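You operate a simulated robot arm through the tools that you are given. There is no shell and no other tool. Be economical: measure what you need, move in short steps, check, and stop when the job is done.

You are at the controls of a simulated two-armed robot. One attempt, no reset.

## Task
Put the amplifier on the top of the workbench away on the cabinet shelf. Then stack the test block labelled "7 mA" from the top of the packing table on top of the test block marked "1 mA". Then close the top tester drawer. Then shut the hall door. The order counts.
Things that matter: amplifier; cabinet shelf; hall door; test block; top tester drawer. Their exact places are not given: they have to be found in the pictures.

It is judged by the outcome, as a careful person would: the job done as asked, and still so three seconds after it is handed in. It fails if anything else is knocked over, pushed out of place, dropped, spilled or broken.

## Robot
Two 7-joint arms with two-finger parallel grippers on one trunk, on a base that drives. Base frame: it is fixed to the floor where the robot stands at the start and does not move with it; the origin is under the middle of the robot, x ahead of it, y to its left, z up; the surface under the hand at the start is at about z = 0.8. Units: m, degrees, N and s.
The left shoulder is at the start at [0.06, 0.189, 1.178], the right one opposite. With the tool pointing down near the work surface each hand reaches from about 0.1 to 0.64 m from the robot's upright axis, wherever it stands, measured 20 degrees to its own side. Places, roughly: amplifier [0.5, 0, 0.75]; cabinet shelf (54x23 cm) [-4.6, 1.54, 0.62]; hall door [-2.4, 8.6, 0.9]; test block [0.75, 4.5, 0.75]; top tester drawer [0.3, 6, 0.6]. Payload 3.43 kg a hand.
The tool frame of a hand sits at the grasp point between the pads (the TCP): z along the fingers, y along the line on which they close. The tips reach 0.03 m beyond it. Largest opening 0.094 m; finger width 0.028, thickness 0.01; the body of the gripper, 0.05 by 0.096 m, starts 0.055 m behind the TCP.
Orientation is that of the tool frame in the base frame, as a unit quaternion [w, x, y, z]. With the fingers straight down and closing along the base's y, the tool's x points along the base's -x, its y along +y and its z along -z.

## Interface
- The arms move only by the tool servo_tool. It takes "left_motion", "right_motion" or both (then of equal length, played together; a hand with none holds still); each is a list of rows, each an object of numbers (a shift or turn left out is 0, a gripper value left out holds the last): "dx", "dy", "dz": the shift along the tool's x, y, z in units of 400 mm (1.0 is 400 mm); "wx", "wy", "wz": the turn, a rotation vector about the tool's x, y, z in units of 180 degrees (1.0 is 180 degrees); "grip": the gripper command, from -1 (shut) to 1 (fully open), values between in proportion. In form: [{"dx": .., "dy": .., "dz": .., "wx": .., "wy": .., "wz": .., "grip": ..}, ...]. A call has 1 to 10 rows; each row is the pose to reach, as a shift and turn from the pose commanded when the call began, along the tool's axes at that moment. A call with a number of a shift or a turn outside -1 to 1 is refused whole. Each row takes 0.2 s and may step no farther than 0.05 m and 8.6 degrees from the row before; otherwise, or with a gripper value out of range, the whole call is refused. A pose out of reach is approached as far as the arm can. The call stops where the force on the tool passes 40 N (or 10 N more than at its start, if that is more) or the arm is blocked; 0.2 s more then pass. Each finger travels about 0.153 m/s and halts on what it meets, pressing with about 37 N; the grip force reading is that of the motor and also rises with nothing between the fingers. The clock runs only during rows and for 0.2 s after the last one: add rows that repeat a pose to give the fingers time. It gives the time, the measured TCP pose, the force on the tool (base axes), the opening and the grip force at its end, in the units of the frame above (readings bear some noise), with the torque about the TCP (base axes, N m) and any sound that the robot's microphone picked up.
- Cameras (640 x 400 px; columns grow to the right, rows downward): "scene" is now at [0.0088, 0.0198, 1.7298]; the picture's right is [0.27, -0.96, 0.00], its down [-0.79, -0.22, -0.57] and it looks along [0.55, 0.16, -0.82] (base axes); focal length 285 px, centre (320, 200). "left" rides on the left gripper at [0.076, -0.014, -0.103] in its tool frame; the picture's right is [0.18, 0.98, 0.00], its down [-0.75, 0.14, -0.64] and it looks along [-0.63, 0.12, 0.77] (tool axes); focal length 243 px, centre (320, 200). "right" rides on the right gripper at [0.076, 0.014, -0.103] in its tool frame; the picture's right is [-0.18, 0.98, 0.00], its down [-0.75, -0.14, -0.64] and it looks along [-0.63, -0.12, 0.77] (tool axes); focal length 243 px, centre (320, 200).
- snapshot(camera): a new picture of that camera. It takes no simulated time.
- raise_lower(by): slides the trunk up (or, below 0, down) by that many m; the arms and the scene camera ride with it, the base frame stays. It gives what a move gives, with no picture.
- base_move(legs): drives the robot by 1 to 6 legs, each [ahead, left, turn to the left] in m, m and degrees, along the robot's own axes; the way and the turn of a leg run together, so that a leg with both is an arc; at most 1.5 m and 180 degrees a leg. The arms and the cameras ride along, it lands a little off, and it stops where it bumps. It gives what a move gives.
- aim_head(pan, tilt): turns the head with the scene camera to pan (to the left, within 86 degrees either way) and tilt (down, from -29 to 69), counted from straight ahead of the robot. It gives what a move gives.
- probe_pixels(camera, pixels): for up to 12 pixels [column, row] of the newest picture of that camera ("zoom" is the newest enlarged one), the place [x, y, z] in the base frame of the surface seen there, good to about 0.002 m, but the place of the scene camera against the robot may be out by one fixed shift of up to 0.012 m in any direction. It takes no simulated time.
- enlarge(camera, box): a new picture of the part [left, top, right, bottom] of that camera's present view, enlarged. It takes no simulated time.
- close_job(): hands the job in; it is judged then, once.

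Go step by step. Measure first, check grasps and placings, and put right what went wrong. The budget is 110 turns and 108 pictures, counting those below and the enlarged ones. Unless the task says otherwise, let go and move clear before handing in, and close with one line.

The tools are called after "Call:" as name(argument=value, ...) on one line, values as JSON. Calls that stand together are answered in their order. servo_tool: Moves the arms, as the interface text tells. Its arguments: {"type":"object","properties":{"left_motion":{"type":"array"},"right_motion":{"type":"array"}},"required":[]} The other tools are called the same way: raise_lower (by) slides the trunk up or down; base_move (legs) drives the base; aim_head (pan, tilt) turns the head that bears the scene camera; snapshot (camera) takes a picture; probe_pixels (camera, pixels) gives the place of the surface under pixels of a picture; enlarge (camera, box) takes an enlarged picture of a part of a camera's view; close_job () hands the job in.

At the start:

```text
time_s: 0.0
left_tool_pos: [0.3572, 0.2058, 1.1236]
left_tool_rot: [0.0, 0.0, 1.0, 0.0]
left_contact_force: [0.7, 0.2, -0.2]
left_moment: [0.01, 0.01, 0.0]
left_width: 0.0938
left_grasp_force: 0.1
right_tool_pos: [0.3178, -0.1447, 1.1215]
right_tool_rot: [0.0, 0.0, 1.0, 0.0]
right_contact_force: [0.3, 0.0, -0.9]
right_moment: [-0.01, -0.01, -0.03]
right_width: 0.0941
right_grasp_force: 0.0
trunk travel left (down, up): [-0.85, 0.14]
robot x, y, heading: [0.0012, 0.0006, 0.1]
head pan, tilt: [15.8, 55.1]
```

scene: 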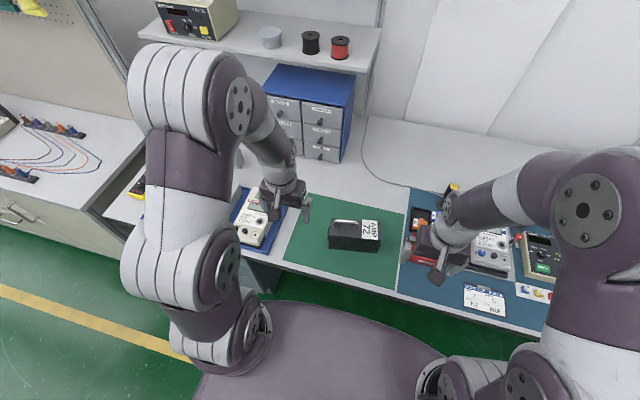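
right: 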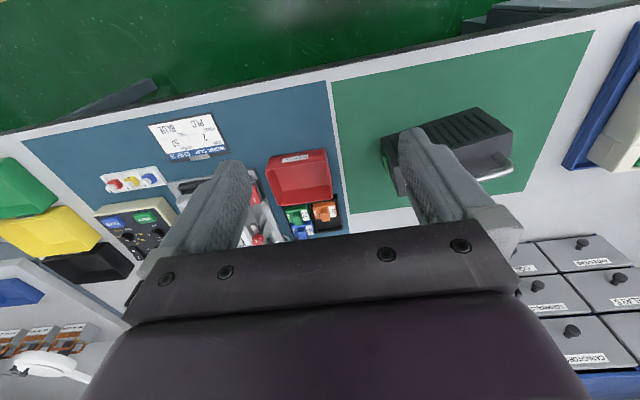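
left: 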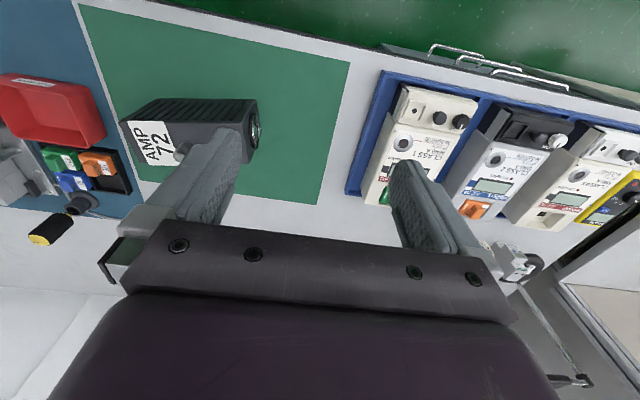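

The amplifier looks like the black box labelled "AMP 72" at scene (355,235) on the green mat. I'll enlarge it and measure.

Call:
enlarge(camera="scene", box=[290, 190, 430, 278])

Call:
probe_pixels(camera="left", pixels=[[122, 122], [153, 98], [257, 100], [251, 122], [140, 180], [190, 110], [250, 160], [300, 100]])

Call:
probe_pixels(camera="right", pixels=[[384, 138], [478, 110], [512, 132], [440, 125], [508, 165], [480, 175], [395, 190], [360, 200]])

```text
4.55 times, centred on (360, 234) of scene
```

zoom: 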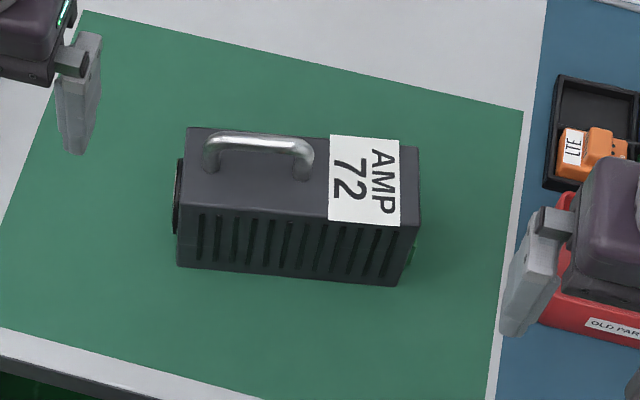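

```text
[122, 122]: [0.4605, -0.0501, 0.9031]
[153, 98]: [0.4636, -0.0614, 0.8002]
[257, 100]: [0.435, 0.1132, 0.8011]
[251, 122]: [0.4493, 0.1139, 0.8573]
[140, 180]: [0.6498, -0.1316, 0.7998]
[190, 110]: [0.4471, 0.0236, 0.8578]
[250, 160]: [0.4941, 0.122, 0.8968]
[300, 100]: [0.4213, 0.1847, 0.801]
```

```text
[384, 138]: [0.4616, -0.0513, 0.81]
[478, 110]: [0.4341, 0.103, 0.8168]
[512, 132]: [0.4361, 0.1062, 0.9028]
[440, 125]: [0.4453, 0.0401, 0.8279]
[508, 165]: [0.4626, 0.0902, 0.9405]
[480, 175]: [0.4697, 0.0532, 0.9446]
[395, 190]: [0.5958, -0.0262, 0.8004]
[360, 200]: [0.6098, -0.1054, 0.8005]
```

Top is at z≈0.903 with a handle to ≈0.945. I'll probe the enlarged picture for handle ends and top corners.

Call:
probe_pixels(camera="zoom", pixels=[[188, 130], [182, 208], [416, 150], [418, 222], [215, 142], [255, 145], [300, 155], [213, 165], [302, 176], [176, 200], [412, 250], [260, 190]])

Call:
enlarge(camera="right", box=[370, 90, 530, 210])

```text
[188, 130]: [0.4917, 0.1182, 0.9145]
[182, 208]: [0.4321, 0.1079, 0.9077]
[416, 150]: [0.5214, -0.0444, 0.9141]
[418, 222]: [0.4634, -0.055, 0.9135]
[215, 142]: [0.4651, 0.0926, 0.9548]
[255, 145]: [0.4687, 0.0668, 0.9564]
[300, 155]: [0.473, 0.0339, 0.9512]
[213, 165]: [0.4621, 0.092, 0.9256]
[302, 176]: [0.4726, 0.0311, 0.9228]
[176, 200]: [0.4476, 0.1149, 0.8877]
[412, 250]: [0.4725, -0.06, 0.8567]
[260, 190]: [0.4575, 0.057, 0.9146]
```

```text
3.33 times, centred on (450, 150) of right
```

zoom: 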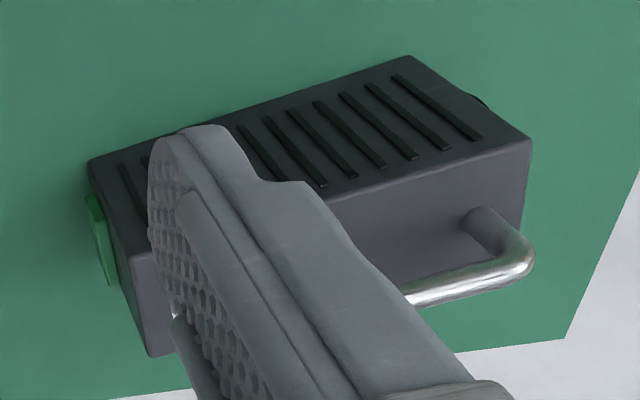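

The box is about 6 cm wide, 16 cm long, with a handle. How I should grip it depends on the cabinet's headroom, so I'll back off and turn to see the cabinet first.

Call:
base_move(legs=[[-0.6, 0, 0], [0, 0, 160]])

Call:
aim_head(pan=0, tilt=12)

Call:
snapshot(camera="scene")

```text
time_s: 9.9
left_tool_pos: [-1.0097, -0.0667, 1.123]
left_tool_rot: [0.0, 0.984, -0.177, 0.0]
left_contact_force: [0.0, -0.2, 0.1]
left_moment: [0.03, -0.01, 0.03]
left_width: 0.0942
left_grasp_force: 0.1
right_tool_pos: [-0.849, 0.2474, 1.1214]
right_tool_rot: [0.001, 0.984, -0.177, -0.001]
right_contact_force: [-0.6, 0.1, -0.3]
right_moment: [-0.01, 0.02, -0.01]
right_width: 0.0944
right_grasp_force: 0.2
trunk travel left (down, up): [-0.85, 0.14]
robot x, y, heading: [-0.6004, -0.0, 159.6]
head pan, tilt: [15.8, 55.1]
```

```text
time_s: 11.1
left_tool_pos: [-1.0093, -0.067, 1.1229]
left_tool_rot: [0.0, 0.984, -0.177, 0.0]
left_contact_force: [1.0, -0.2, 0.2]
left_moment: [0.01, 0.0, -0.02]
left_width: 0.0937
left_grasp_force: 0.0
right_tool_pos: [-0.8488, 0.2468, 1.1218]
right_tool_rot: [0.0, 0.984, -0.177, -0.001]
right_contact_force: [0.5, 0.3, 0.8]
right_moment: [0.0, 0.04, -0.01]
right_width: 0.094
right_grasp_force: 0.1
trunk travel left (down, up): [-0.85, 0.14]
robot x, y, heading: [-0.6011, 0.0009, 159.7]
head pan, tilt: [0.0, 12.0]
```

```text
102 pictures are left
```

scene: 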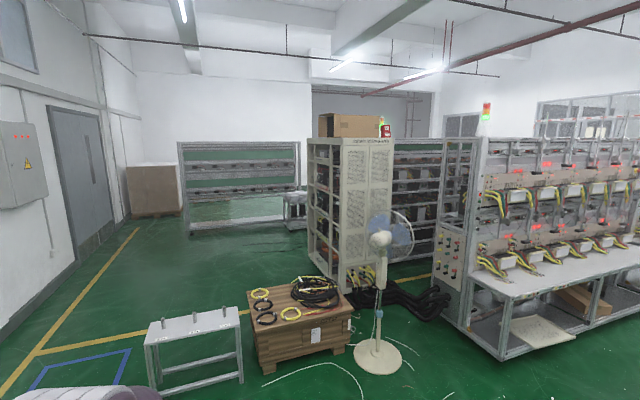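

The centre of view shows the rack cabinet at (345,200), in the direction of the shelf. I'll probe and enlarge.

Call:
probe_pixels(camera="scene", pixels=[[320, 200], [350, 220], [375, 200], [318, 190], [300, 340], [195, 320], [240, 215], [378, 240], [375, 370], [300, 200], [440, 250], [330, 260]])

Call:
enlarge(camera="scene", box=[240, 120, 440, 320])

```text
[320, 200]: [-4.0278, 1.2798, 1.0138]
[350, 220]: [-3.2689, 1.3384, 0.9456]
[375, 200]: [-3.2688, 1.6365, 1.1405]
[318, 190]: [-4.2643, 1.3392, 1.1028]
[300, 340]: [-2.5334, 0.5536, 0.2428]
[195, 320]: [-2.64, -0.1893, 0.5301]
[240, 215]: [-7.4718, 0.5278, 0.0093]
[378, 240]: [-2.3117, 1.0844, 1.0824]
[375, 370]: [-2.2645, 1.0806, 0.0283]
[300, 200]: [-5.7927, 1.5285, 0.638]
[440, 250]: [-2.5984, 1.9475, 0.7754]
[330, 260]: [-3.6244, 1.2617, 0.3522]
```

```text
2.00 times, centred on (340, 220) of scene
```

zoom: 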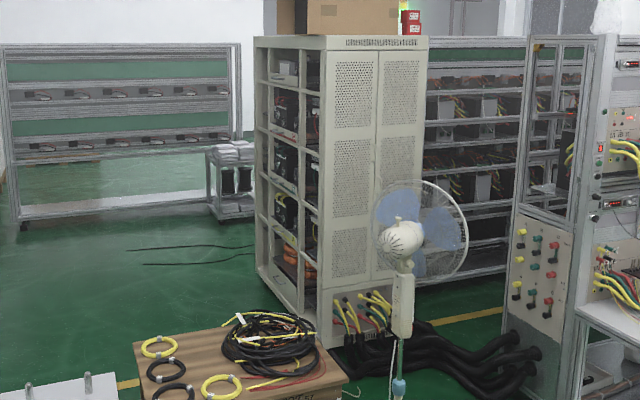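

The cabinet's open side faces −y. I need the floor route past the white bench and crate; probing the floor and bench corners.

Call:
probe_pixels(camera="scene", pixels=[[147, 340], [240, 380], [150, 322], [75, 365], [20, 330], [90, 280], [140, 230], [220, 260], [245, 300], [70, 255], [330, 310], [255, 370]])

Call:
probe_pixels(camera="zoom", pixels=[[262, 265], [300, 315], [330, 345], [265, 190], [305, 200], [322, 220], [285, 215], [270, 60], [210, 210], [265, 130], [285, 130], [285, 275]])

```text
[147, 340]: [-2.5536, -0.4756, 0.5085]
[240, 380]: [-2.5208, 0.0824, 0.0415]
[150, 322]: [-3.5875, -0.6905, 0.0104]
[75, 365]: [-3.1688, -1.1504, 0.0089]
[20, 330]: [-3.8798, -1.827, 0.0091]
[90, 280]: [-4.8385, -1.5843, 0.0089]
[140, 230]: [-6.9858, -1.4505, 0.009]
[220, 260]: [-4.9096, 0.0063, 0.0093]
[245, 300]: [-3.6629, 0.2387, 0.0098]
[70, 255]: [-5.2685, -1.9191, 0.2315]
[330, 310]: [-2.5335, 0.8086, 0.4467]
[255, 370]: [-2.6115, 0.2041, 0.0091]
```

```text
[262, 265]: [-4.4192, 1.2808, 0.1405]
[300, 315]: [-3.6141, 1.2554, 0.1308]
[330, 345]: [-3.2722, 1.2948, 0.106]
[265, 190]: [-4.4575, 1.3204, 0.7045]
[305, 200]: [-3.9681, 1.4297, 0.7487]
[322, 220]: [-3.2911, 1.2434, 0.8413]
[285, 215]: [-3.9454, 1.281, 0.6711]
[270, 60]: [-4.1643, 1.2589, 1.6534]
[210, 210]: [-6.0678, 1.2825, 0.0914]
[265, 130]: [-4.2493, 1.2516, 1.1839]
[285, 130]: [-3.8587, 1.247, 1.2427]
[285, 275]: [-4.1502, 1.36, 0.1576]
```

The open rack runs x −3.3 to −4.5 at y≈1.25; the floor at y≈−1.1 is free. I'll drive round and look at the cabinet from its −y side.

Call:
base_move(legs=[[0, 0, 20.3], [0.95, 1.05, 0], [1.4, 0, 0], [0.85, 0, 0], [0.7, -0.9, 0], [0, 0, -90]])

Call:
aim_head(pan=0, tilt=32)

Call:
snapshot(camera="scene")

```text
time_s: 39.1
left_tool_pos: [-4.7154, 0.166, 1.1228]
left_tool_rot: [0.001, 0.709, -0.705, 0.0]
left_contact_force: [-0.1, 0.9, -0.6]
left_moment: [0.0, 0.02, -0.02]
left_width: 0.0939
left_grasp_force: 0.1
right_tool_pos: [-4.366, 0.1274, 1.1223]
right_tool_rot: [-0.001, 0.709, -0.705, 0.0]
right_contact_force: [-0.7, -0.3, 0.0]
right_moment: [0.04, -0.02, -0.01]
right_width: 0.0942
right_grasp_force: 0.2
trunk travel left (down, up): [-0.85, 0.14]
robot x, y, heading: [-4.507, -0.1924, 90.4]
head pan, tilt: [0.0, 12.0]
```

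```text
time_s: 40.0
left_tool_pos: [-4.7159, 0.167, 1.1233]
left_tool_rot: [0.0, 0.71, -0.705, 0.0]
left_contact_force: [0.7, 0.3, -0.3]
left_moment: [0.0, 0.02, 0.03]
left_width: 0.0941
left_grasp_force: 0.1
right_tool_pos: [-4.367, 0.1276, 1.1225]
right_tool_rot: [0.0, 0.71, -0.705, 0.0]
right_contact_force: [0.5, -0.5, 0.3]
right_moment: [0.02, -0.03, -0.02]
right_width: 0.0942
right_grasp_force: 0.0
trunk travel left (down, up): [-0.85, 0.14]
robot x, y, heading: [-4.5071, -0.1913, 90.4]
head pan, tilt: [0.0, 32.0]
```

```text
100 pictures are left
```

scene: 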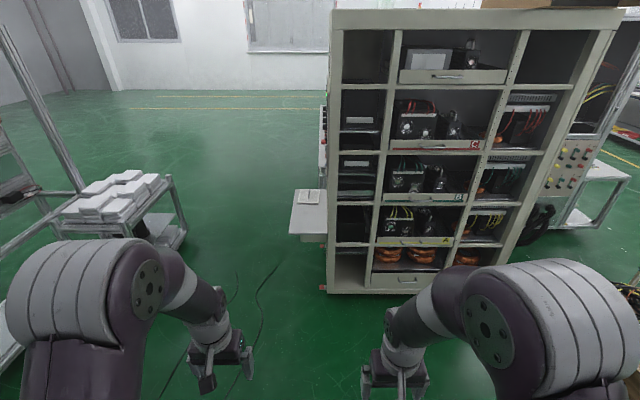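

A small open ledge hangs on the cabinet's end at scene (308,212), matching [-4.6,1.54,0.62]. I'll enlarge and probe it.

Call:
enlarge(camera="scene", box=[270, 160, 350, 260])

Call:
probe_pixels(camera="scene", pixels=[[291, 232], [326, 234], [296, 191], [318, 196], [308, 215], [300, 204], [324, 180], [308, 238], [325, 290], [324, 110], [325, 140], [305, 280]])

```text
4.00 times, centred on (310, 210) of scene
```

zoom: 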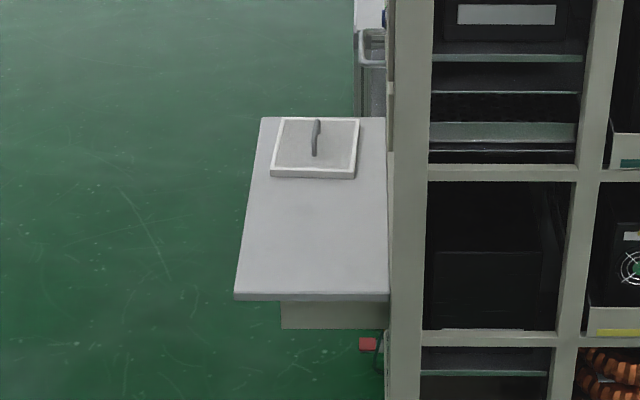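

```text
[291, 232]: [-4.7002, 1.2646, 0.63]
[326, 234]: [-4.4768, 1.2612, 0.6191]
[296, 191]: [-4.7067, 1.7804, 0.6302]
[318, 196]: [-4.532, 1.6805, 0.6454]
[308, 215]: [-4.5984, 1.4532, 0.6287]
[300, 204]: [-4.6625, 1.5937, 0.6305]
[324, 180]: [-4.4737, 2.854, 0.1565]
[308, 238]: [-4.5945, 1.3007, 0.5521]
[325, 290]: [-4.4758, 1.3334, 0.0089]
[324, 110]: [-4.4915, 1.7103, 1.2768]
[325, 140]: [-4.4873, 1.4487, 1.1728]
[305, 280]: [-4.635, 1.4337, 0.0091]
```

The cabinet shelf is an open ledge: z≈0.62, x −4.705…−4.475, y 1.265…1.80, with a small plate at its far end; y 1.27–1.58 is free and open above. I'll drive back to the bench for a top-down body grasp with the left hand.

Call:
base_move(legs=[[0, 0, -90.4], [0.7, -0.9, 0], [1.4, 0, 0], [0.9, 0, 0], [0.9, 0.95, 0], [0.6, 0, 0]])

Call:
snapshot(camera="left")

```text
time_s: 69.7
left_tool_pos: [0.3566, 0.0728, 1.1236]
left_tool_rot: [0.0, -0.002, 1.0, 0.0]
left_contact_force: [-1.7, -0.3, -0.2]
left_moment: [-0.01, 0.03, 0.0]
left_width: 0.0937
left_grasp_force: 0.1
right_tool_pos: [0.3193, -0.2781, 1.1227]
right_tool_rot: [0.0, -0.002, 1.0, -0.001]
right_contact_force: [0.7, 0.1, -0.1]
right_moment: [0.01, 0.04, -0.01]
right_width: 0.0938
right_grasp_force: 0.1
trunk travel left (down, up): [-0.85, 0.14]
robot x, y, heading: [0.0023, -0.1345, 0.1]
head pan, tilt: [0.0, 32.0]
```

```text
98 pictures are left
```

left: 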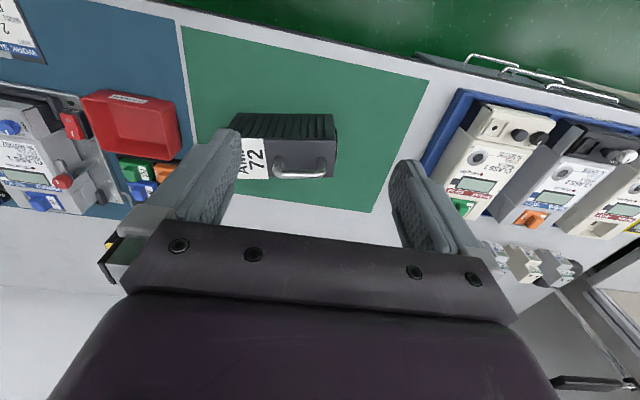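

Probing the amplifier's top corners and handle in the left camera for precise centring.

Call:
probe_pixels(camera="left", pixels=[[334, 142], [332, 176], [322, 152], [298, 160], [278, 172], [300, 175], [325, 173], [245, 176], [336, 125], [300, 115], [262, 150], [262, 170]])

```text
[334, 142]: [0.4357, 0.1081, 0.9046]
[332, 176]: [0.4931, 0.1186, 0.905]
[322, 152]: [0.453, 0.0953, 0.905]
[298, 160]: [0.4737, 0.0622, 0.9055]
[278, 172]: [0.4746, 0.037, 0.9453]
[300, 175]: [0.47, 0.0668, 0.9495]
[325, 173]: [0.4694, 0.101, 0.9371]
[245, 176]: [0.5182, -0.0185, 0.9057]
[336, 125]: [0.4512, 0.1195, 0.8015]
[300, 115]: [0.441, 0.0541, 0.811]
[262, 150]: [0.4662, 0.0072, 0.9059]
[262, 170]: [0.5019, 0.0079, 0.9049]
```

The amplifier centre is about (0.477,0.033), its long axis turned ~9° from y, top z 0.905, handle to 0.95. I'll move the left hand above it and turn 81°, gripper open.

Call:
servo_tool(left_motion=[{"dx": -0.03, "dy": -0.007, "dz": 0.023, "wz": 0.045, "grip": 1}, {"dx": -0.06, "dy": -0.014, "dz": 0.046, "wz": 0.09}, {"dx": -0.09, "dy": -0.021, "dz": 0.07, "wz": 0.135}, {"dx": -0.12, "dy": -0.028, "dz": 0.093, "wz": 0.18}, {"dx": -0.15, "dy": -0.035, "dz": 0.117, "wz": 0.225}, {"dx": -0.18, "dy": -0.042, "dz": 0.14, "wz": 0.27}, {"dx": -0.21, "dy": -0.049, "dz": 0.164, "wz": 0.315}, {"dx": -0.24, "dy": -0.056, "dz": 0.187, "wz": 0.36}, {"dx": -0.27, "dy": -0.063, "dz": 0.21, "wz": 0.405}, {"dx": -0.296, "dy": -0.0695, "dz": 0.234, "wz": 0.449}])

Call:
snapshot(camera="left")

```text
time_s: 71.9
left_tool_pos: [0.4773, 0.0431, 1.0294]
left_tool_rot: [0.0, 0.648, 0.762, 0.0]
left_contact_force: [-0.1, -0.4, 0.0]
left_moment: [-0.01, 0.0, 0.0]
left_width: 0.094
left_grasp_force: 0.0
right_tool_pos: [0.3193, -0.2777, 1.1219]
right_tool_rot: [0.0, -0.002, 1.0, 0.0]
right_contact_force: [0.5, 0.0, 0.9]
right_moment: [-0.02, -0.01, 0.0]
right_width: 0.094
right_grasp_force: 0.0
trunk travel left (down, up): [-0.85, 0.14]
robot x, y, heading: [0.0031, -0.1327, 0.3]
head pan, tilt: [0.0, 32.0]
```

```text
97 pictures are left
```

left: 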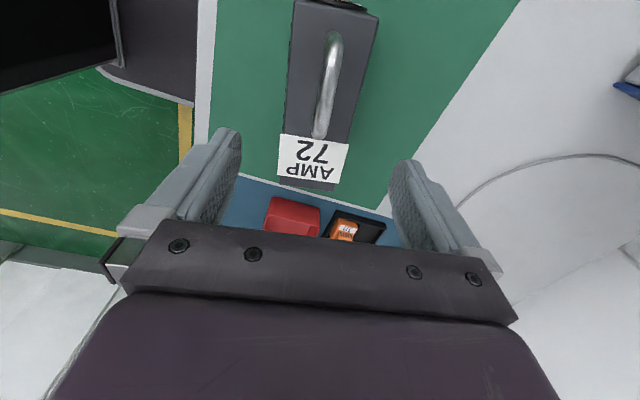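

The fingers straddle the box, aligned with its width. I'll descend to z≈0.908 and close.

Call:
servo_tool(left_motion=[{"dz": 0.1}, {"dz": 0.2}, {"dz": 0.26}, {"dz": 0.303}, {"dz": 0.303}, {"dz": 0.303, "grip": -1}, {"dz": 0.303, "grip": -1}, {"dz": 0.303, "grip": -1}])

Call:
snapshot(camera="left")

```text
time_s: 73.7
left_tool_pos: [0.4781, 0.0439, 0.9114]
left_tool_rot: [0.0, 0.647, 0.763, 0.0]
left_contact_force: [2.6, 1.0, 5.2]
left_moment: [0.11, -0.74, 0.17]
left_width: 0.0657
left_grasp_force: 36.6
right_tool_pos: [0.3186, -0.2791, 1.1223]
right_tool_rot: [0.0, -0.002, 1.0, 0.0]
right_contact_force: [-0.5, 0.6, 1.5]
right_moment: [0.04, 0.0, 0.0]
right_width: 0.094
right_grasp_force: 0.1
trunk travel left (down, up): [-0.85, 0.14]
robot x, y, heading: [0.0016, -0.1332, 0.1]
head pan, tilt: [0.0, 32.0]
```

```text
96 pictures are left
```

left: 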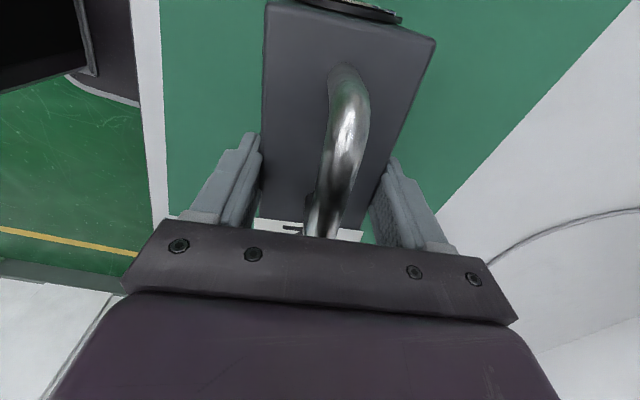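

Gripped at 6.6 cm width with 37 N. I'll lift 3 cm and read the load.

Call:
servo_tool(left_motion=[{"dz": -0.03}, {"dz": -0.075}, {"dz": -0.075}])

Call:
snapshot(camera="left")

```text
time_s: 74.5
left_tool_pos: [0.4756, 0.0439, 0.9403]
left_tool_rot: [0.0, 0.647, 0.763, 0.0]
left_contact_force: [-3.0, -0.7, 6.5]
left_moment: [-0.06, 0.0, 0.02]
left_width: 0.0157
left_grasp_force: 37.1
right_tool_pos: [0.318, -0.2787, 1.1231]
right_tool_rot: [0.0, -0.002, 1.0, 0.0]
right_contact_force: [0.1, -0.5, 0.5]
right_moment: [0.01, 0.02, -0.01]
right_width: 0.0941
right_grasp_force: 0.0
trunk travel left (down, up): [-0.85, 0.14]
robot x, y, heading: [-0.0005, -0.135, 0.0]
head pan, tilt: [0.0, 32.0]
```

```text
95 pictures are left
```

left: 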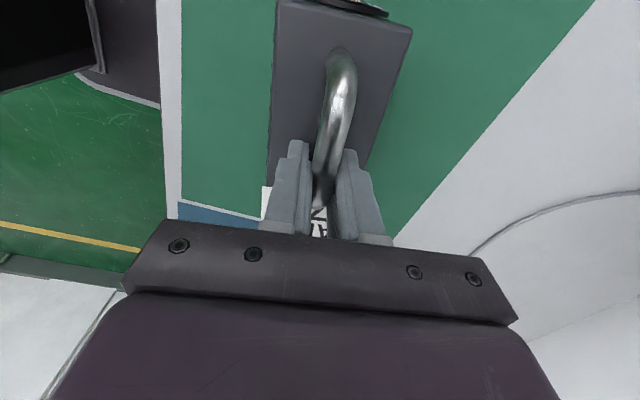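

The body slipped out of the fingers and they closed on the handle (0.0157 m); the box still stands on the mat. I'll open, shift to the handle's middle and look.

Call:
servo_tool(left_motion=[{"grip": 0}, {"dz": -0.05, "grip": 0}, {"dx": 0.055, "dz": -0.1, "grip": 0}, {"dx": 0.055, "dz": -0.1, "grip": 0}])

Call:
snapshot(camera="left")

Call:
aim_head(pan=16, tilt=55)

Call:
snapshot(camera="scene")

```text
time_s: 75.5
left_tool_pos: [0.4741, 0.0661, 0.9786]
left_tool_rot: [0.0, 0.647, 0.762, 0.0]
left_contact_force: [-0.6, -0.6, -0.5]
left_moment: [-0.03, 0.03, 0.0]
left_width: 0.0469
left_grasp_force: 0.1
right_tool_pos: [0.3184, -0.2781, 1.1215]
right_tool_rot: [0.0, -0.002, 1.0, 0.0]
right_contact_force: [0.3, 0.3, 0.6]
right_moment: [-0.02, -0.01, 0.01]
right_width: 0.094
right_grasp_force: 0.1
trunk travel left (down, up): [-0.85, 0.14]
robot x, y, heading: [0.0027, -0.1359, 0.0]
head pan, tilt: [0.0, 32.0]
```

```text
94 pictures are left
```

left: 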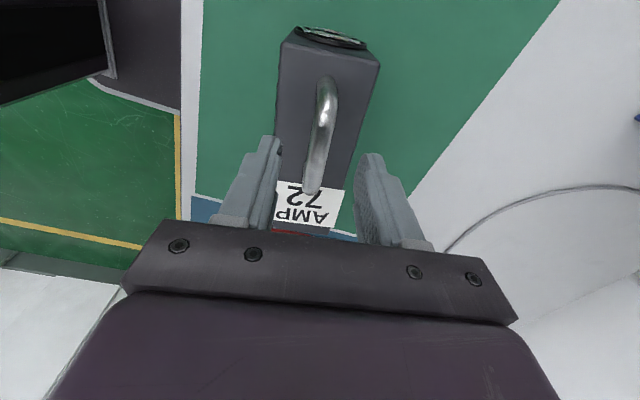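

```text
time_s: 76.3
left_tool_pos: [0.4728, 0.065, 0.9782]
left_tool_rot: [0.001, 0.647, 0.763, 0.0]
left_contact_force: [-1.0, 0.1, 0.1]
left_moment: [0.02, -0.03, -0.01]
left_width: 0.047
left_grasp_force: 0.1
right_tool_pos: [0.3182, -0.2773, 1.1216]
right_tool_rot: [-0.001, -0.002, 1.0, -0.001]
right_contact_force: [0.3, 0.6, 0.0]
right_moment: [0.02, -0.02, -0.03]
right_width: 0.0939
right_grasp_force: 0.1
trunk travel left (down, up): [-0.85, 0.14]
robot x, y, heading: [0.003, -0.1374, 0.2]
head pan, tilt: [16.0, 55.0]
```

```text
93 pictures are left
```

scene: 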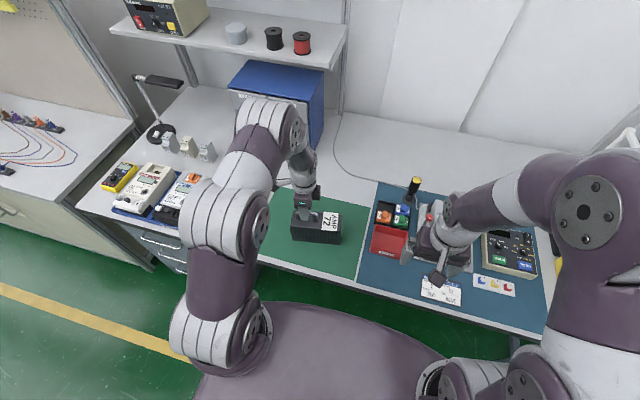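

Box still upright. Probe the handle in the left picture.

Call:
probe_pixels(camera="left", pixels=[[326, 82], [326, 100], [320, 130], [314, 160], [312, 180], [308, 190], [283, 48], [379, 68], [276, 140], [355, 150]])

```text
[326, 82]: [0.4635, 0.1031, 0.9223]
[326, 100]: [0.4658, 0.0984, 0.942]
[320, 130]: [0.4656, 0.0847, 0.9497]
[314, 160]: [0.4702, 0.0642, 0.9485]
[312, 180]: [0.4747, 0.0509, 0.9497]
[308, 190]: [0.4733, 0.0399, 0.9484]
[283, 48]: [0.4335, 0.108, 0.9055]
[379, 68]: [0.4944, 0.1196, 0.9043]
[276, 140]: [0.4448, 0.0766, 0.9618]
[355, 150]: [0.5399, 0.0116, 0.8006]
```

Handle mid is (0.4695,0.070), bar centre z≈0.943. I'll grip it there and lift slightly.

Call:
servo_tool(left_motion=[{"dx": 0.012, "dy": -0.008}, {"dx": 0.012, "dy": -0.008, "dz": 0.06}, {"dx": 0.012, "dy": -0.008, "dz": 0.091}, {"dx": 0.012, "dy": -0.008, "dz": 0.091, "grip": -1}, {"dx": 0.012, "dy": -0.008, "dz": 0.091, "grip": -1}, {"dx": 0.012, "dy": -0.008, "dz": 0.091, "grip": -1}, {"dx": 0.012, "dy": -0.008, "dz": 0.06}, {"dx": 0.012, "dy": -0.008, "dz": 0.03}, {"dx": 0.012, "dy": -0.008, "dz": 0.03}])

Call:
snapshot(camera="left")

Call:
enlarge(camera="scene", box=[260, 180, 380, 270])

```text
time_s: 78.3
left_tool_pos: [0.4701, 0.0699, 0.9672]
left_tool_rot: [-0.001, 0.647, 0.763, -0.001]
left_contact_force: [0.1, -0.3, -9.1]
left_moment: [0.32, 0.03, -0.02]
left_width: 0.017
left_grasp_force: 36.5
right_tool_pos: [0.3204, -0.2783, 1.1211]
right_tool_rot: [-0.001, -0.001, 1.0, 0.001]
right_contact_force: [-0.3, -0.5, -0.4]
right_moment: [-0.02, 0.02, 0.01]
right_width: 0.094
right_grasp_force: 0.1
trunk travel left (down, up): [-0.85, 0.14]
robot x, y, heading: [-0.0002, -0.1339, 0.3]
head pan, tilt: [16.0, 55.0]
```

```text
92 pictures are left
```

left: 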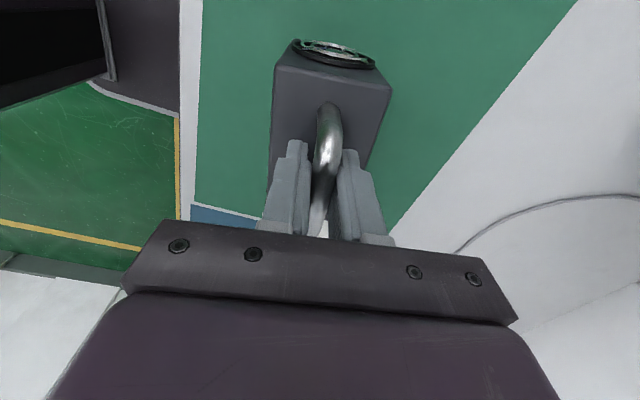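

```text
4.44 times, centred on (320, 225) of scene
```

zoom: 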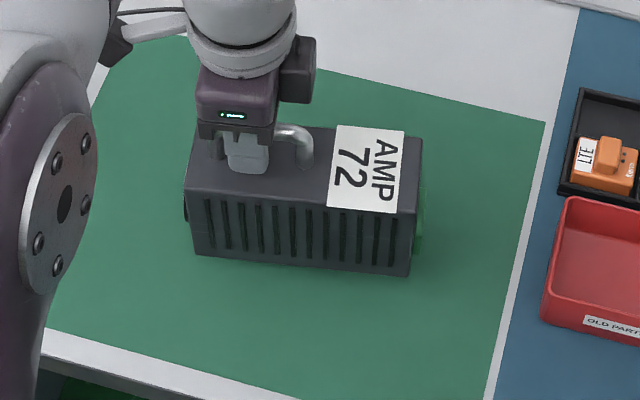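

Reading −9.1 N with the centre of mass 3.5 cm toward −y. Checking tilt by probing the top.

Call:
probe_pixels(camera="zoom", pixels=[[192, 185], [300, 195], [410, 205], [415, 150], [200, 250], [405, 270], [300, 260]])

```text
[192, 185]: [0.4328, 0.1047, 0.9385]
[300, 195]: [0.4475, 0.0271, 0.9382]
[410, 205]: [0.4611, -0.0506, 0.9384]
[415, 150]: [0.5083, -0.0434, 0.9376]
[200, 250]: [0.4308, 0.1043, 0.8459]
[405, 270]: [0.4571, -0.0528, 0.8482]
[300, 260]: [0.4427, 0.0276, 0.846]
```

Level and fully lifted (≈0.93 kg). I'll raise it gently and pull it in a little toward the robot.

Call:
servo_tool(left_motion=[{"dz": -0.05}, {"dz": -0.11}, {"dz": -0.18}, {"dz": -0.26}, {"dz": -0.33}, {"dz": -0.36, "dy": -0.05}, {"dz": -0.36, "dy": -0.12}, {"dz": -0.36, "dy": -0.2}, {"dz": -0.36, "dy": -0.25}, {"dz": -0.36, "dy": -0.25}])

Call:
snapshot(camera="left")

```text
time_s: 80.5
left_tool_pos: [0.3708, 0.0547, 1.1103]
left_tool_rot: [0.0, 0.647, 0.762, 0.0]
left_contact_force: [-0.5, -0.2, -9.1]
left_moment: [0.34, 0.07, 0.0]
left_width: 0.0172
left_grasp_force: 36.8
right_tool_pos: [0.3198, -0.2783, 1.1216]
right_tool_rot: [-0.001, -0.002, 1.0, -0.001]
right_contact_force: [0.6, -1.1, -0.3]
right_moment: [-0.03, -0.05, -0.01]
right_width: 0.094
right_grasp_force: 0.0
trunk travel left (down, up): [-0.85, 0.14]
robot x, y, heading: [0.0013, -0.134, 0.2]
head pan, tilt: [16.0, 55.0]
```

```text
90 pictures are left
```

left: 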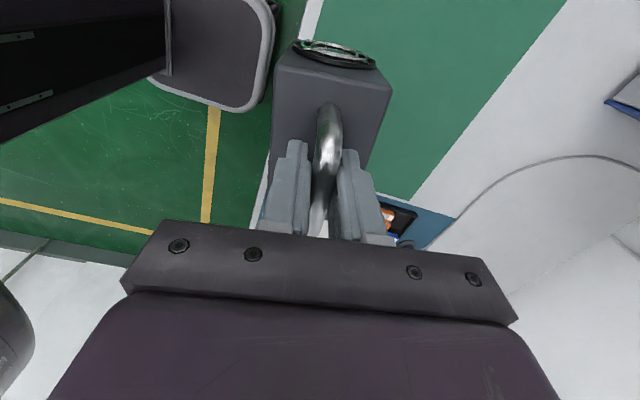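

Held steadily. I'll drive the same free route backward and turn to face the cabinet.

Call:
base_move(legs=[[-0.6, 0, 0], [-0.95, -0.95, 0], [-1.4, 0, 0], [-0.85, 0, 0], [-0.65, 0.9, 0], [0, 0, 90]])

Call:
aim_head(pan=0, tilt=35)

Call:
snapshot(camera="scene")

```text
time_s: 110.0
left_tool_pos: [-4.6253, 0.1471, 1.1102]
left_tool_rot: [0.001, -0.077, 0.997, 0.0]
left_contact_force: [-0.5, 0.3, -8.5]
left_moment: [-0.04, 0.27, 0.0]
left_width: 0.0169
left_grasp_force: 37.2
right_tool_pos: [-4.294, 0.0913, 1.1218]
right_tool_rot: [0.0, -0.705, 0.709, 0.0]
right_contact_force: [0.3, 0.3, -1.1]
right_moment: [-0.03, 0.0, 0.03]
right_width: 0.094
right_grasp_force: 0.0
trunk travel left (down, up): [-0.85, 0.14]
robot x, y, heading: [-4.4407, -0.2278, 89.5]
head pan, tilt: [16.0, 55.0]
```

```text
time_s: 110.8
left_tool_pos: [-4.6244, 0.1469, 1.1095]
left_tool_rot: [0.0, -0.077, 0.997, -0.001]
left_contact_force: [-0.3, 0.6, -8.0]
left_moment: [-0.03, 0.31, 0.01]
left_width: 0.0172
left_grasp_force: 37.6
right_tool_pos: [-4.294, 0.092, 1.1226]
right_tool_rot: [0.001, -0.705, 0.709, 0.0]
right_contact_force: [-0.9, 0.2, -0.1]
right_moment: [0.02, 0.0, 0.01]
right_width: 0.0939
right_grasp_force: 0.1
trunk travel left (down, up): [-0.85, 0.14]
robot x, y, heading: [-4.4384, -0.2259, 89.7]
head pan, tilt: [0.0, 35.0]
```

```text
89 pictures are left
```

scene: 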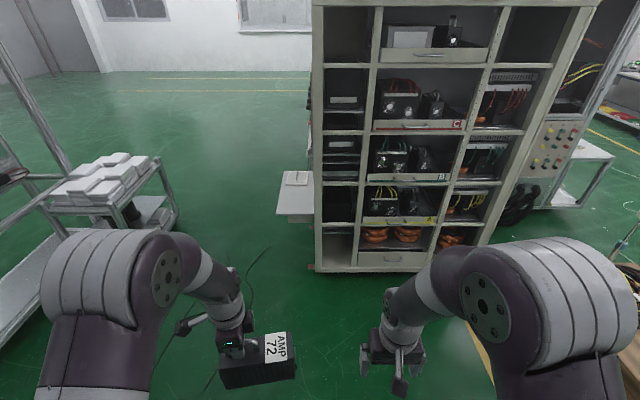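

Still held. I'll turn the left wrist back 81° so the box's length lies along the shelf, and pull the right hand in 12 cm for clearance.

Call:
servo_tool(left_motion=[{"wz": -0.045}, {"wz": -0.09}, {"wz": -0.135}, {"wz": -0.18}, {"wz": -0.225}, {"wz": -0.27}, {"wz": -0.315}, {"wz": -0.36}, {"wz": -0.405}, {"wz": -0.4506}], right_motion=[{"dx": 0.03}, {"dx": 0.06}, {"dx": 0.09}, {"dx": 0.12}, {"dx": 0.15}, {"dx": 0.18}, {"dx": 0.21}, {"dx": 0.24}, {"dx": 0.27}, {"dx": 0.3}])

Call:
base_move(legs=[[1.0, -0.02, 0.3]])

Call:
aim_head(pan=20, tilt=50)

Call:
snapshot(camera="scene")

Call:
snapshot(camera="left")

```text
time_s: 113.0
left_tool_pos: [-4.6256, 0.1471, 1.1096]
left_tool_rot: [0.001, 0.708, -0.706, 0.001]
left_contact_force: [-0.6, -0.2, -8.7]
left_moment: [-0.32, -0.02, -0.02]
left_width: 0.0171
left_grasp_force: 37.4
right_tool_pos: [-4.2954, -0.0254, 1.1227]
right_tool_rot: [0.001, -0.704, 0.71, 0.002]
right_contact_force: [-8.0, 19.0, 5.1]
right_moment: [-2.54, -0.88, -1.06]
right_width: 0.0942
right_grasp_force: 0.1
trunk travel left (down, up): [-0.85, 0.14]
robot x, y, heading: [-4.4416, -0.2263, 89.7]
head pan, tilt: [0.0, 35.0]
```

```text
time_s: 114.3
left_tool_pos: [-4.6246, 0.1853, 1.1089]
left_tool_rot: [-0.002, -0.706, 0.708, -0.001]
left_contact_force: [-0.4, 1.6, -9.7]
left_moment: [-0.31, -0.01, -0.02]
left_width: 0.017
left_grasp_force: 36.9
right_tool_pos: [-4.2932, 0.0143, 1.1229]
right_tool_rot: [0.002, -0.703, 0.711, 0.002]
right_contact_force: [-0.9, -0.4, 1.8]
right_moment: [-0.1, -0.08, -0.13]
right_width: 0.0941
right_grasp_force: 0.0
trunk travel left (down, up): [-0.85, 0.14]
robot x, y, heading: [-4.4395, -0.1817, 89.5]
head pan, tilt: [0.0, 35.0]
stopped in leg 1: the force on the tool passed its limit at 41 N (the readings are from after the stop); the commanded pose is now the measured one
```

```text
time_s: 115.1
left_tool_pos: [-4.6244, 0.1873, 1.1094]
left_tool_rot: [0.002, 0.707, -0.707, 0.002]
left_contact_force: [0.8, 0.7, -8.9]
left_moment: [-0.36, 0.0, -0.02]
left_width: 0.0171
left_grasp_force: 36.9
right_tool_pos: [-4.2933, 0.0145, 1.1221]
right_tool_rot: [0.001, -0.703, 0.711, 0.002]
right_contact_force: [-1.0, 0.9, 1.1]
right_moment: [-0.28, -0.13, -0.12]
right_width: 0.0941
right_grasp_force: 0.1
trunk travel left (down, up): [-0.85, 0.14]
robot x, y, heading: [-4.44, -0.1847, 89.4]
head pan, tilt: [20.0, 50.0]
```

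```text
88 pictures are left
```

scene: 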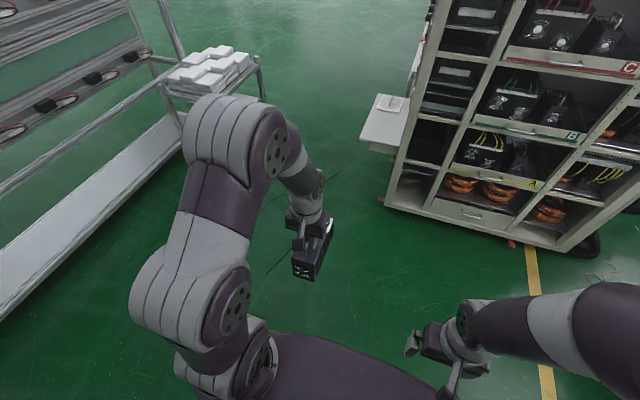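

```text
87 pictures are left
```

left: 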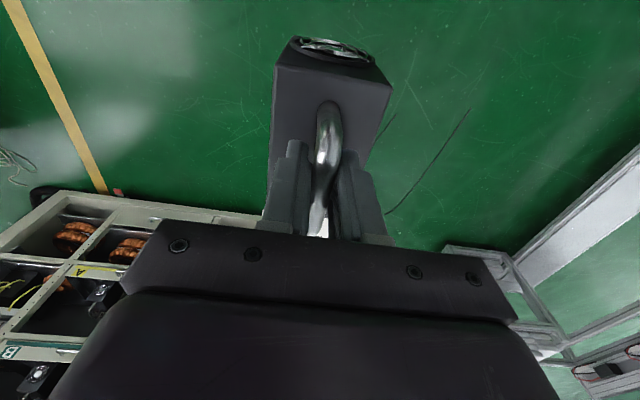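

The right hand pressed on the robot's own body and tripped the force stop. I'll move it 4 cm out again, then drive.

Call:
servo_tool(right_motion=[{"dx": -0.06}, {"dx": -0.12}, {"dx": -0.12}])

Call:
base_move(legs=[[0, 0, 0.5], [1.0, -0.015, 0]])

Call:
aim_head(pan=20, tilt=50)

Call:
snapshot(camera="scene")

Call:
snapshot(camera="left")

```text
time_s: 115.9
left_tool_pos: [-4.6248, 0.1859, 1.1101]
left_tool_rot: [-0.001, -0.706, 0.708, -0.001]
left_contact_force: [0.0, -0.6, -8.2]
left_moment: [-0.31, -0.03, -0.01]
left_width: 0.017
left_grasp_force: 36.9
right_tool_pos: [-4.2927, 0.0613, 1.1228]
right_tool_rot: [0.001, -0.704, 0.711, 0.002]
right_contact_force: [0.3, 0.7, 0.4]
right_moment: [0.0, 0.05, -0.01]
right_width: 0.0939
right_grasp_force: 0.0
trunk travel left (down, up): [-0.85, 0.14]
robot x, y, heading: [-4.4382, -0.1844, 89.5]
head pan, tilt: [20.0, 50.0]
```

```text
time_s: 121.4
left_tool_pos: [-4.616, 1.1817, 1.111]
left_tool_rot: [0.001, 0.71, -0.704, 0.001]
left_contact_force: [-0.2, -0.2, -9.4]
left_moment: [-0.36, -0.03, 0.03]
left_width: 0.0173
left_grasp_force: 36.6
right_tool_pos: [-4.284, 1.0602, 1.122]
right_tool_rot: [0.002, -0.706, 0.708, 0.003]
right_contact_force: [0.2, -0.2, -0.4]
right_moment: [0.01, -0.01, -0.02]
right_width: 0.094
right_grasp_force: 0.0
trunk travel left (down, up): [-0.85, 0.14]
robot x, y, heading: [-4.4289, 0.8136, 90.1]
head pan, tilt: [20.0, 50.0]
```

```text
time_s: 122.0
left_tool_pos: [-4.6147, 1.1827, 1.1098]
left_tool_rot: [0.001, 0.71, -0.705, 0.002]
left_contact_force: [0.7, 0.3, -8.9]
left_moment: [-0.34, 0.0, -0.02]
left_width: 0.0169
left_grasp_force: 37.2
right_tool_pos: [-4.2844, 1.061, 1.122]
right_tool_rot: [-0.002, 0.708, -0.706, -0.002]
right_contact_force: [0.3, 0.6, -0.2]
right_moment: [0.0, 0.01, -0.01]
right_width: 0.0939
right_grasp_force: 0.1
trunk travel left (down, up): [-0.85, 0.14]
robot x, y, heading: [-4.4266, 0.8095, 90.4]
head pan, tilt: [20.0, 50.0]
```

```text
86 pictures are left
```

scene: 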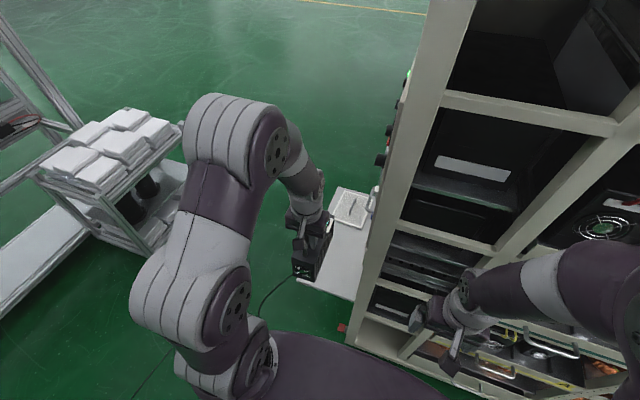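

```text
85 pictures are left
```

left: 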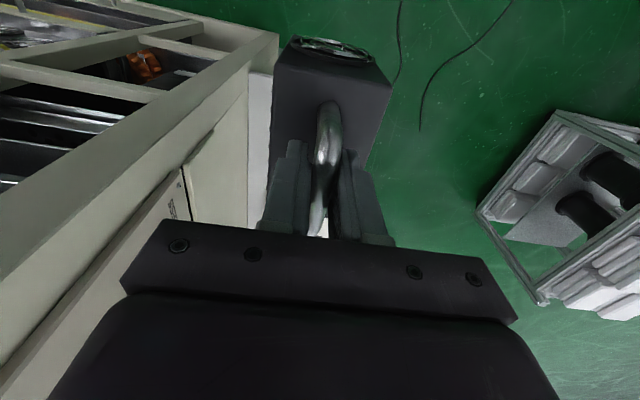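

Checking the shelf and the knobs on the cabinet end at (380,160), (375,200).

Call:
enlarge(camera="scene", box=[280, 60, 440, 340])

Call:
probe_pixels(camera="scene", pixels=[[380, 160], [374, 200], [388, 130], [405, 75], [340, 190], [330, 215], [355, 250], [340, 280], [365, 215], [350, 298], [333, 240], [372, 190]])

```text
1.43 times, centred on (360, 200) of scene
```

zoom: 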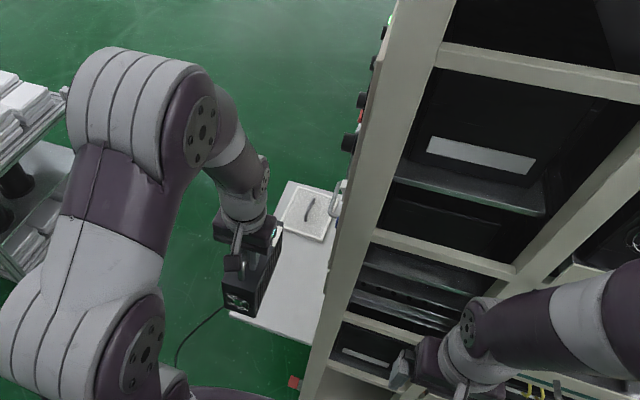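

```text
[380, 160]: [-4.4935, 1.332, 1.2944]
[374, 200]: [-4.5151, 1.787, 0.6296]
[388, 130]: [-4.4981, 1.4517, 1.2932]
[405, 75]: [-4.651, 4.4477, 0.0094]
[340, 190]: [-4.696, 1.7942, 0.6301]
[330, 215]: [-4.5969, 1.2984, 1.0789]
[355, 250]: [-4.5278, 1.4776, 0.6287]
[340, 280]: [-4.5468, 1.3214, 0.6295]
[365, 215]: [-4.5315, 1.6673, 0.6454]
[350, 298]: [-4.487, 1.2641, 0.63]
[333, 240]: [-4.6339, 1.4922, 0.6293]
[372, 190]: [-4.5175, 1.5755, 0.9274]
```

All protrusions stay at x > −4.52; the hand path at x≈−4.615 is clear. Moving 20 cm ahead and lowering to just above the shelf.

Call:
servo_tool(left_motion=[{"dx": -0.1}, {"dx": -0.2}, {"dx": -0.3}, {"dx": -0.4}, {"dx": -0.5}, {"dx": -0.5, "dz": 0.1}, {"dx": -0.5, "dz": 0.2}, {"dx": -0.5, "dz": 0.3}, {"dx": -0.5, "dz": 0.4}, {"dx": -0.5, "dz": 0.4}])

Call:
servo_tool(left_motion=[{"dz": 0.1}, {"dz": 0.2}, {"dz": 0.3}, {"dz": 0.38}, {"dz": 0.42}, {"dz": 0.42}])

Call:
snapshot(camera="scene")

Call:
snapshot(camera="left")

```text
time_s: 124.2
left_tool_pos: [-4.6158, 1.3816, 0.9475]
left_tool_rot: [0.001, 0.711, -0.703, 0.002]
left_contact_force: [0.8, -0.2, -9.4]
left_moment: [-0.33, 0.0, 0.05]
left_width: 0.017
left_grasp_force: 37.7
right_tool_pos: [-4.2827, 1.0608, 1.123]
right_tool_rot: [0.001, -0.707, 0.708, 0.002]
right_contact_force: [-0.2, -0.9, 0.7]
right_moment: [0.0, -0.02, -0.04]
right_width: 0.0943
right_grasp_force: 0.1
trunk travel left (down, up): [-0.85, 0.14]
robot x, y, heading: [-4.4297, 0.8119, 90.0]
head pan, tilt: [20.0, 50.0]
```

```text
time_s: 125.6
left_tool_pos: [-4.6168, 1.3804, 0.7798]
left_tool_rot: [0.001, 0.71, -0.704, 0.001]
left_contact_force: [-0.6, 0.4, -9.0]
left_moment: [-0.33, 0.0, 0.0]
left_width: 0.0172
left_grasp_force: 37.0
right_tool_pos: [-4.2838, 1.0609, 1.1228]
right_tool_rot: [0.001, -0.707, 0.707, 0.001]
right_contact_force: [0.1, -0.1, 0.2]
right_moment: [0.0, 0.02, -0.04]
right_width: 0.0939
right_grasp_force: 0.0
trunk travel left (down, up): [-0.85, 0.14]
robot x, y, heading: [-4.4266, 0.8152, 89.9]
head pan, tilt: [20.0, 50.0]
```

```text
83 pictures are left
```

scene: 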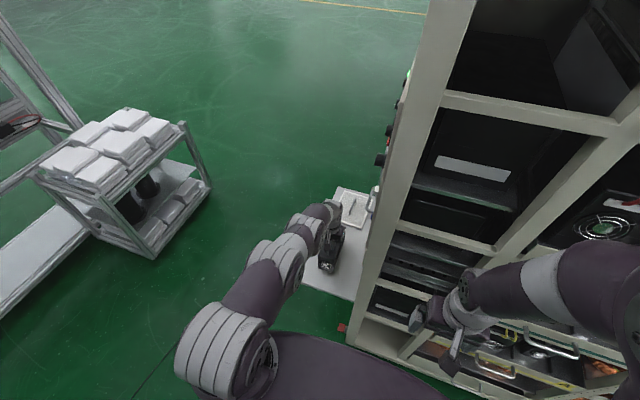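

```text
82 pictures are left
```

left: 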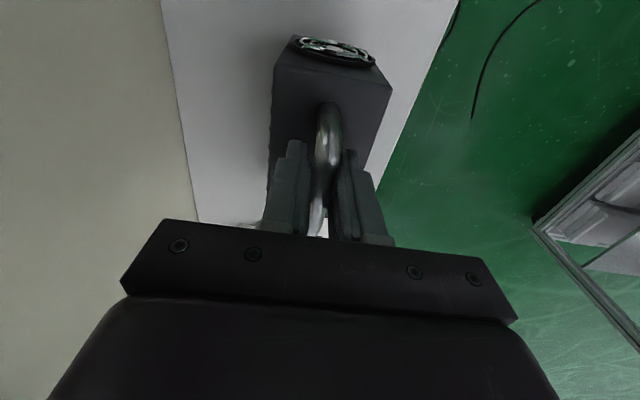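

The box hovers over the shelf ~1.5 cm up, a bit toward the outer edge. I'll shift 1.2 cm inward and lower until the load comes off.

Call:
servo_tool(left_motion=[{"dy": -0.03}, {"dy": -0.03, "dz": 0.015}, {"dy": -0.03, "dz": 0.03}, {"dy": -0.03, "dz": 0.036}, {"dy": -0.03, "dz": 0.042}, {"dy": -0.03, "dz": 0.042}])

```text
time_s: 127.0
left_tool_pos: [-4.608, 1.3904, 0.7753]
left_tool_rot: [-0.006, 0.712, -0.702, -0.006]
left_contact_force: [0.6, -0.1, -7.8]
left_moment: [-0.33, 0.02, 0.02]
left_width: 0.017
left_grasp_force: 36.7
right_tool_pos: [-4.2843, 1.0613, 1.1232]
right_tool_rot: [-0.001, 0.707, -0.707, -0.002]
right_contact_force: [0.0, -0.1, 0.4]
right_moment: [0.01, 0.0, -0.02]
right_width: 0.0939
right_grasp_force: 0.1
trunk travel left (down, up): [-0.85, 0.14]
robot x, y, heading: [-4.4271, 0.8104, 90.1]
head pan, tilt: [20.0, 50.0]
```

The arm seems at its reach limit at 0.775, so I'll lower with the trunk instead.

Call:
raise_lower(by=-0.009)

Call:
enlarge(camera="scene", box=[290, 180, 390, 310])

```text
time_s: 127.6
left_tool_pos: [-4.6071, 1.3891, 0.7656]
left_tool_rot: [-0.004, 0.712, -0.702, -0.004]
left_contact_force: [0.0, 0.8, -8.1]
left_moment: [-0.31, 0.01, -0.03]
left_width: 0.0171
left_grasp_force: 37.1
right_tool_pos: [-4.284, 1.0616, 1.1143]
right_tool_rot: [0.001, -0.706, 0.708, 0.001]
right_contact_force: [-0.8, 0.4, -0.7]
right_moment: [-0.02, 0.01, 0.01]
right_width: 0.094
right_grasp_force: 0.2
trunk travel left (down, up): [-0.841, 0.149]
robot x, y, heading: [-4.4306, 0.8128, 90.1]
head pan, tilt: [20.0, 50.0]
```

```text
3.08 times, centred on (340, 245) of scene
```

zoom: 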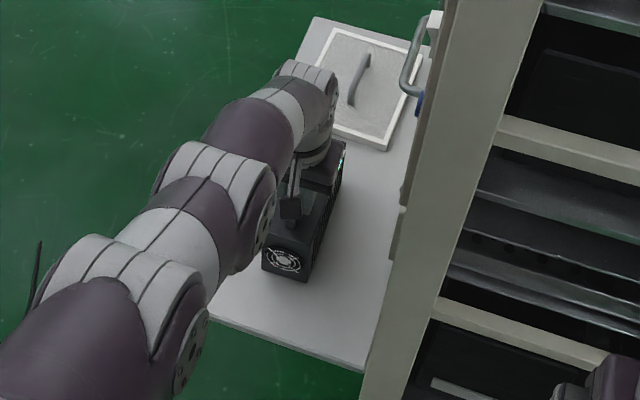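

No contact yet (−8 N). Lowering a few mm more.

Call:
raise_lower(by=-0.004)

Call:
probe_pixels(camera="zoom", pixels=[[275, 270], [265, 245], [305, 275], [300, 300], [335, 130], [320, 160]])

```text
time_s: 128.1
left_tool_pos: [-4.609, 1.3899, 0.7641]
left_tool_rot: [-0.007, 0.712, -0.702, -0.007]
left_contact_force: [-0.9, -2.6, 6.0]
left_moment: [1.08, 0.0, 0.02]
left_width: 0.0169
left_grasp_force: 37.1
right_tool_pos: [-4.2829, 1.0591, 1.1108]
right_tool_rot: [0.0, -0.707, 0.708, 0.003]
right_contact_force: [0.2, -0.4, -0.2]
right_moment: [0.02, 0.03, 0.02]
right_width: 0.0938
right_grasp_force: 0.0
trunk travel left (down, up): [-0.837, 0.153]
robot x, y, heading: [-4.426, 0.8103, 90.2]
head pan, tilt: [20.0, 50.0]
```

```text
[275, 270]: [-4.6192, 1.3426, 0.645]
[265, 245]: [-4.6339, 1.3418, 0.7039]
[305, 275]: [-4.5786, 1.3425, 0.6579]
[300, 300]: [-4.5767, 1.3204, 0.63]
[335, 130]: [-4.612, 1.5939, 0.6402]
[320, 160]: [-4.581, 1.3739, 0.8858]
```

Contact now (+6 N): the far edge is touching, tilt under 1°. I'll open and rise.

Call:
servo_tool(left_motion=[{"grip": 0}, {"grip": 0}, {"grip": 0}, {"dz": -0.05}, {"dz": -0.12}, {"dz": -0.24}, {"dz": -0.36}, {"dz": -0.48}, {"dz": -0.6}, {"dz": -0.7}])

Call:
snapshot(camera="left")

Call:
snapshot(camera="scene")

```text
time_s: 130.3
left_tool_pos: [-4.6058, 1.3801, 1.034]
left_tool_rot: [0.001, 0.71, -0.704, 0.001]
left_contact_force: [-0.3, 0.6, 0.7]
left_moment: [0.01, 0.01, 0.03]
left_width: 0.0468
left_grasp_force: 0.0
right_tool_pos: [-4.2844, 1.0602, 1.109]
right_tool_rot: [0.001, -0.706, 0.708, 0.003]
right_contact_force: [0.5, -0.5, 0.5]
right_moment: [0.02, -0.01, -0.03]
right_width: 0.0939
right_grasp_force: 0.1
trunk travel left (down, up): [-0.837, 0.153]
robot x, y, heading: [-4.4247, 0.8145, 89.9]
head pan, tilt: [20.0, 50.0]
```

```text
80 pictures are left
```

left: 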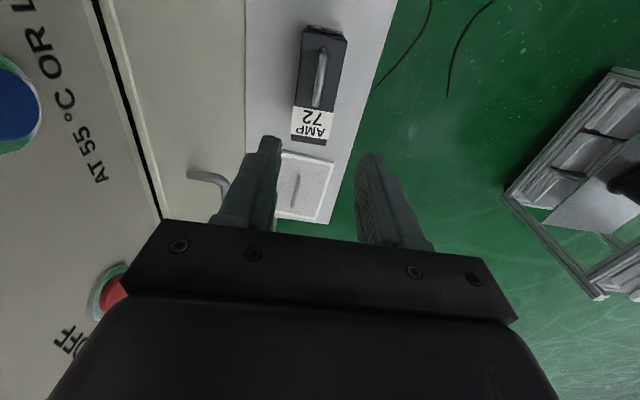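

```text
79 pictures are left
```

scene: 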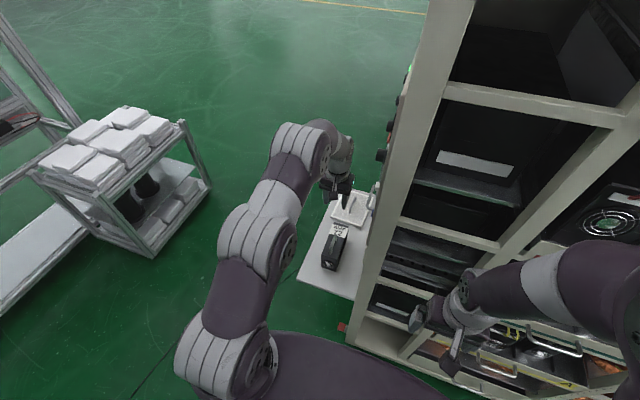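

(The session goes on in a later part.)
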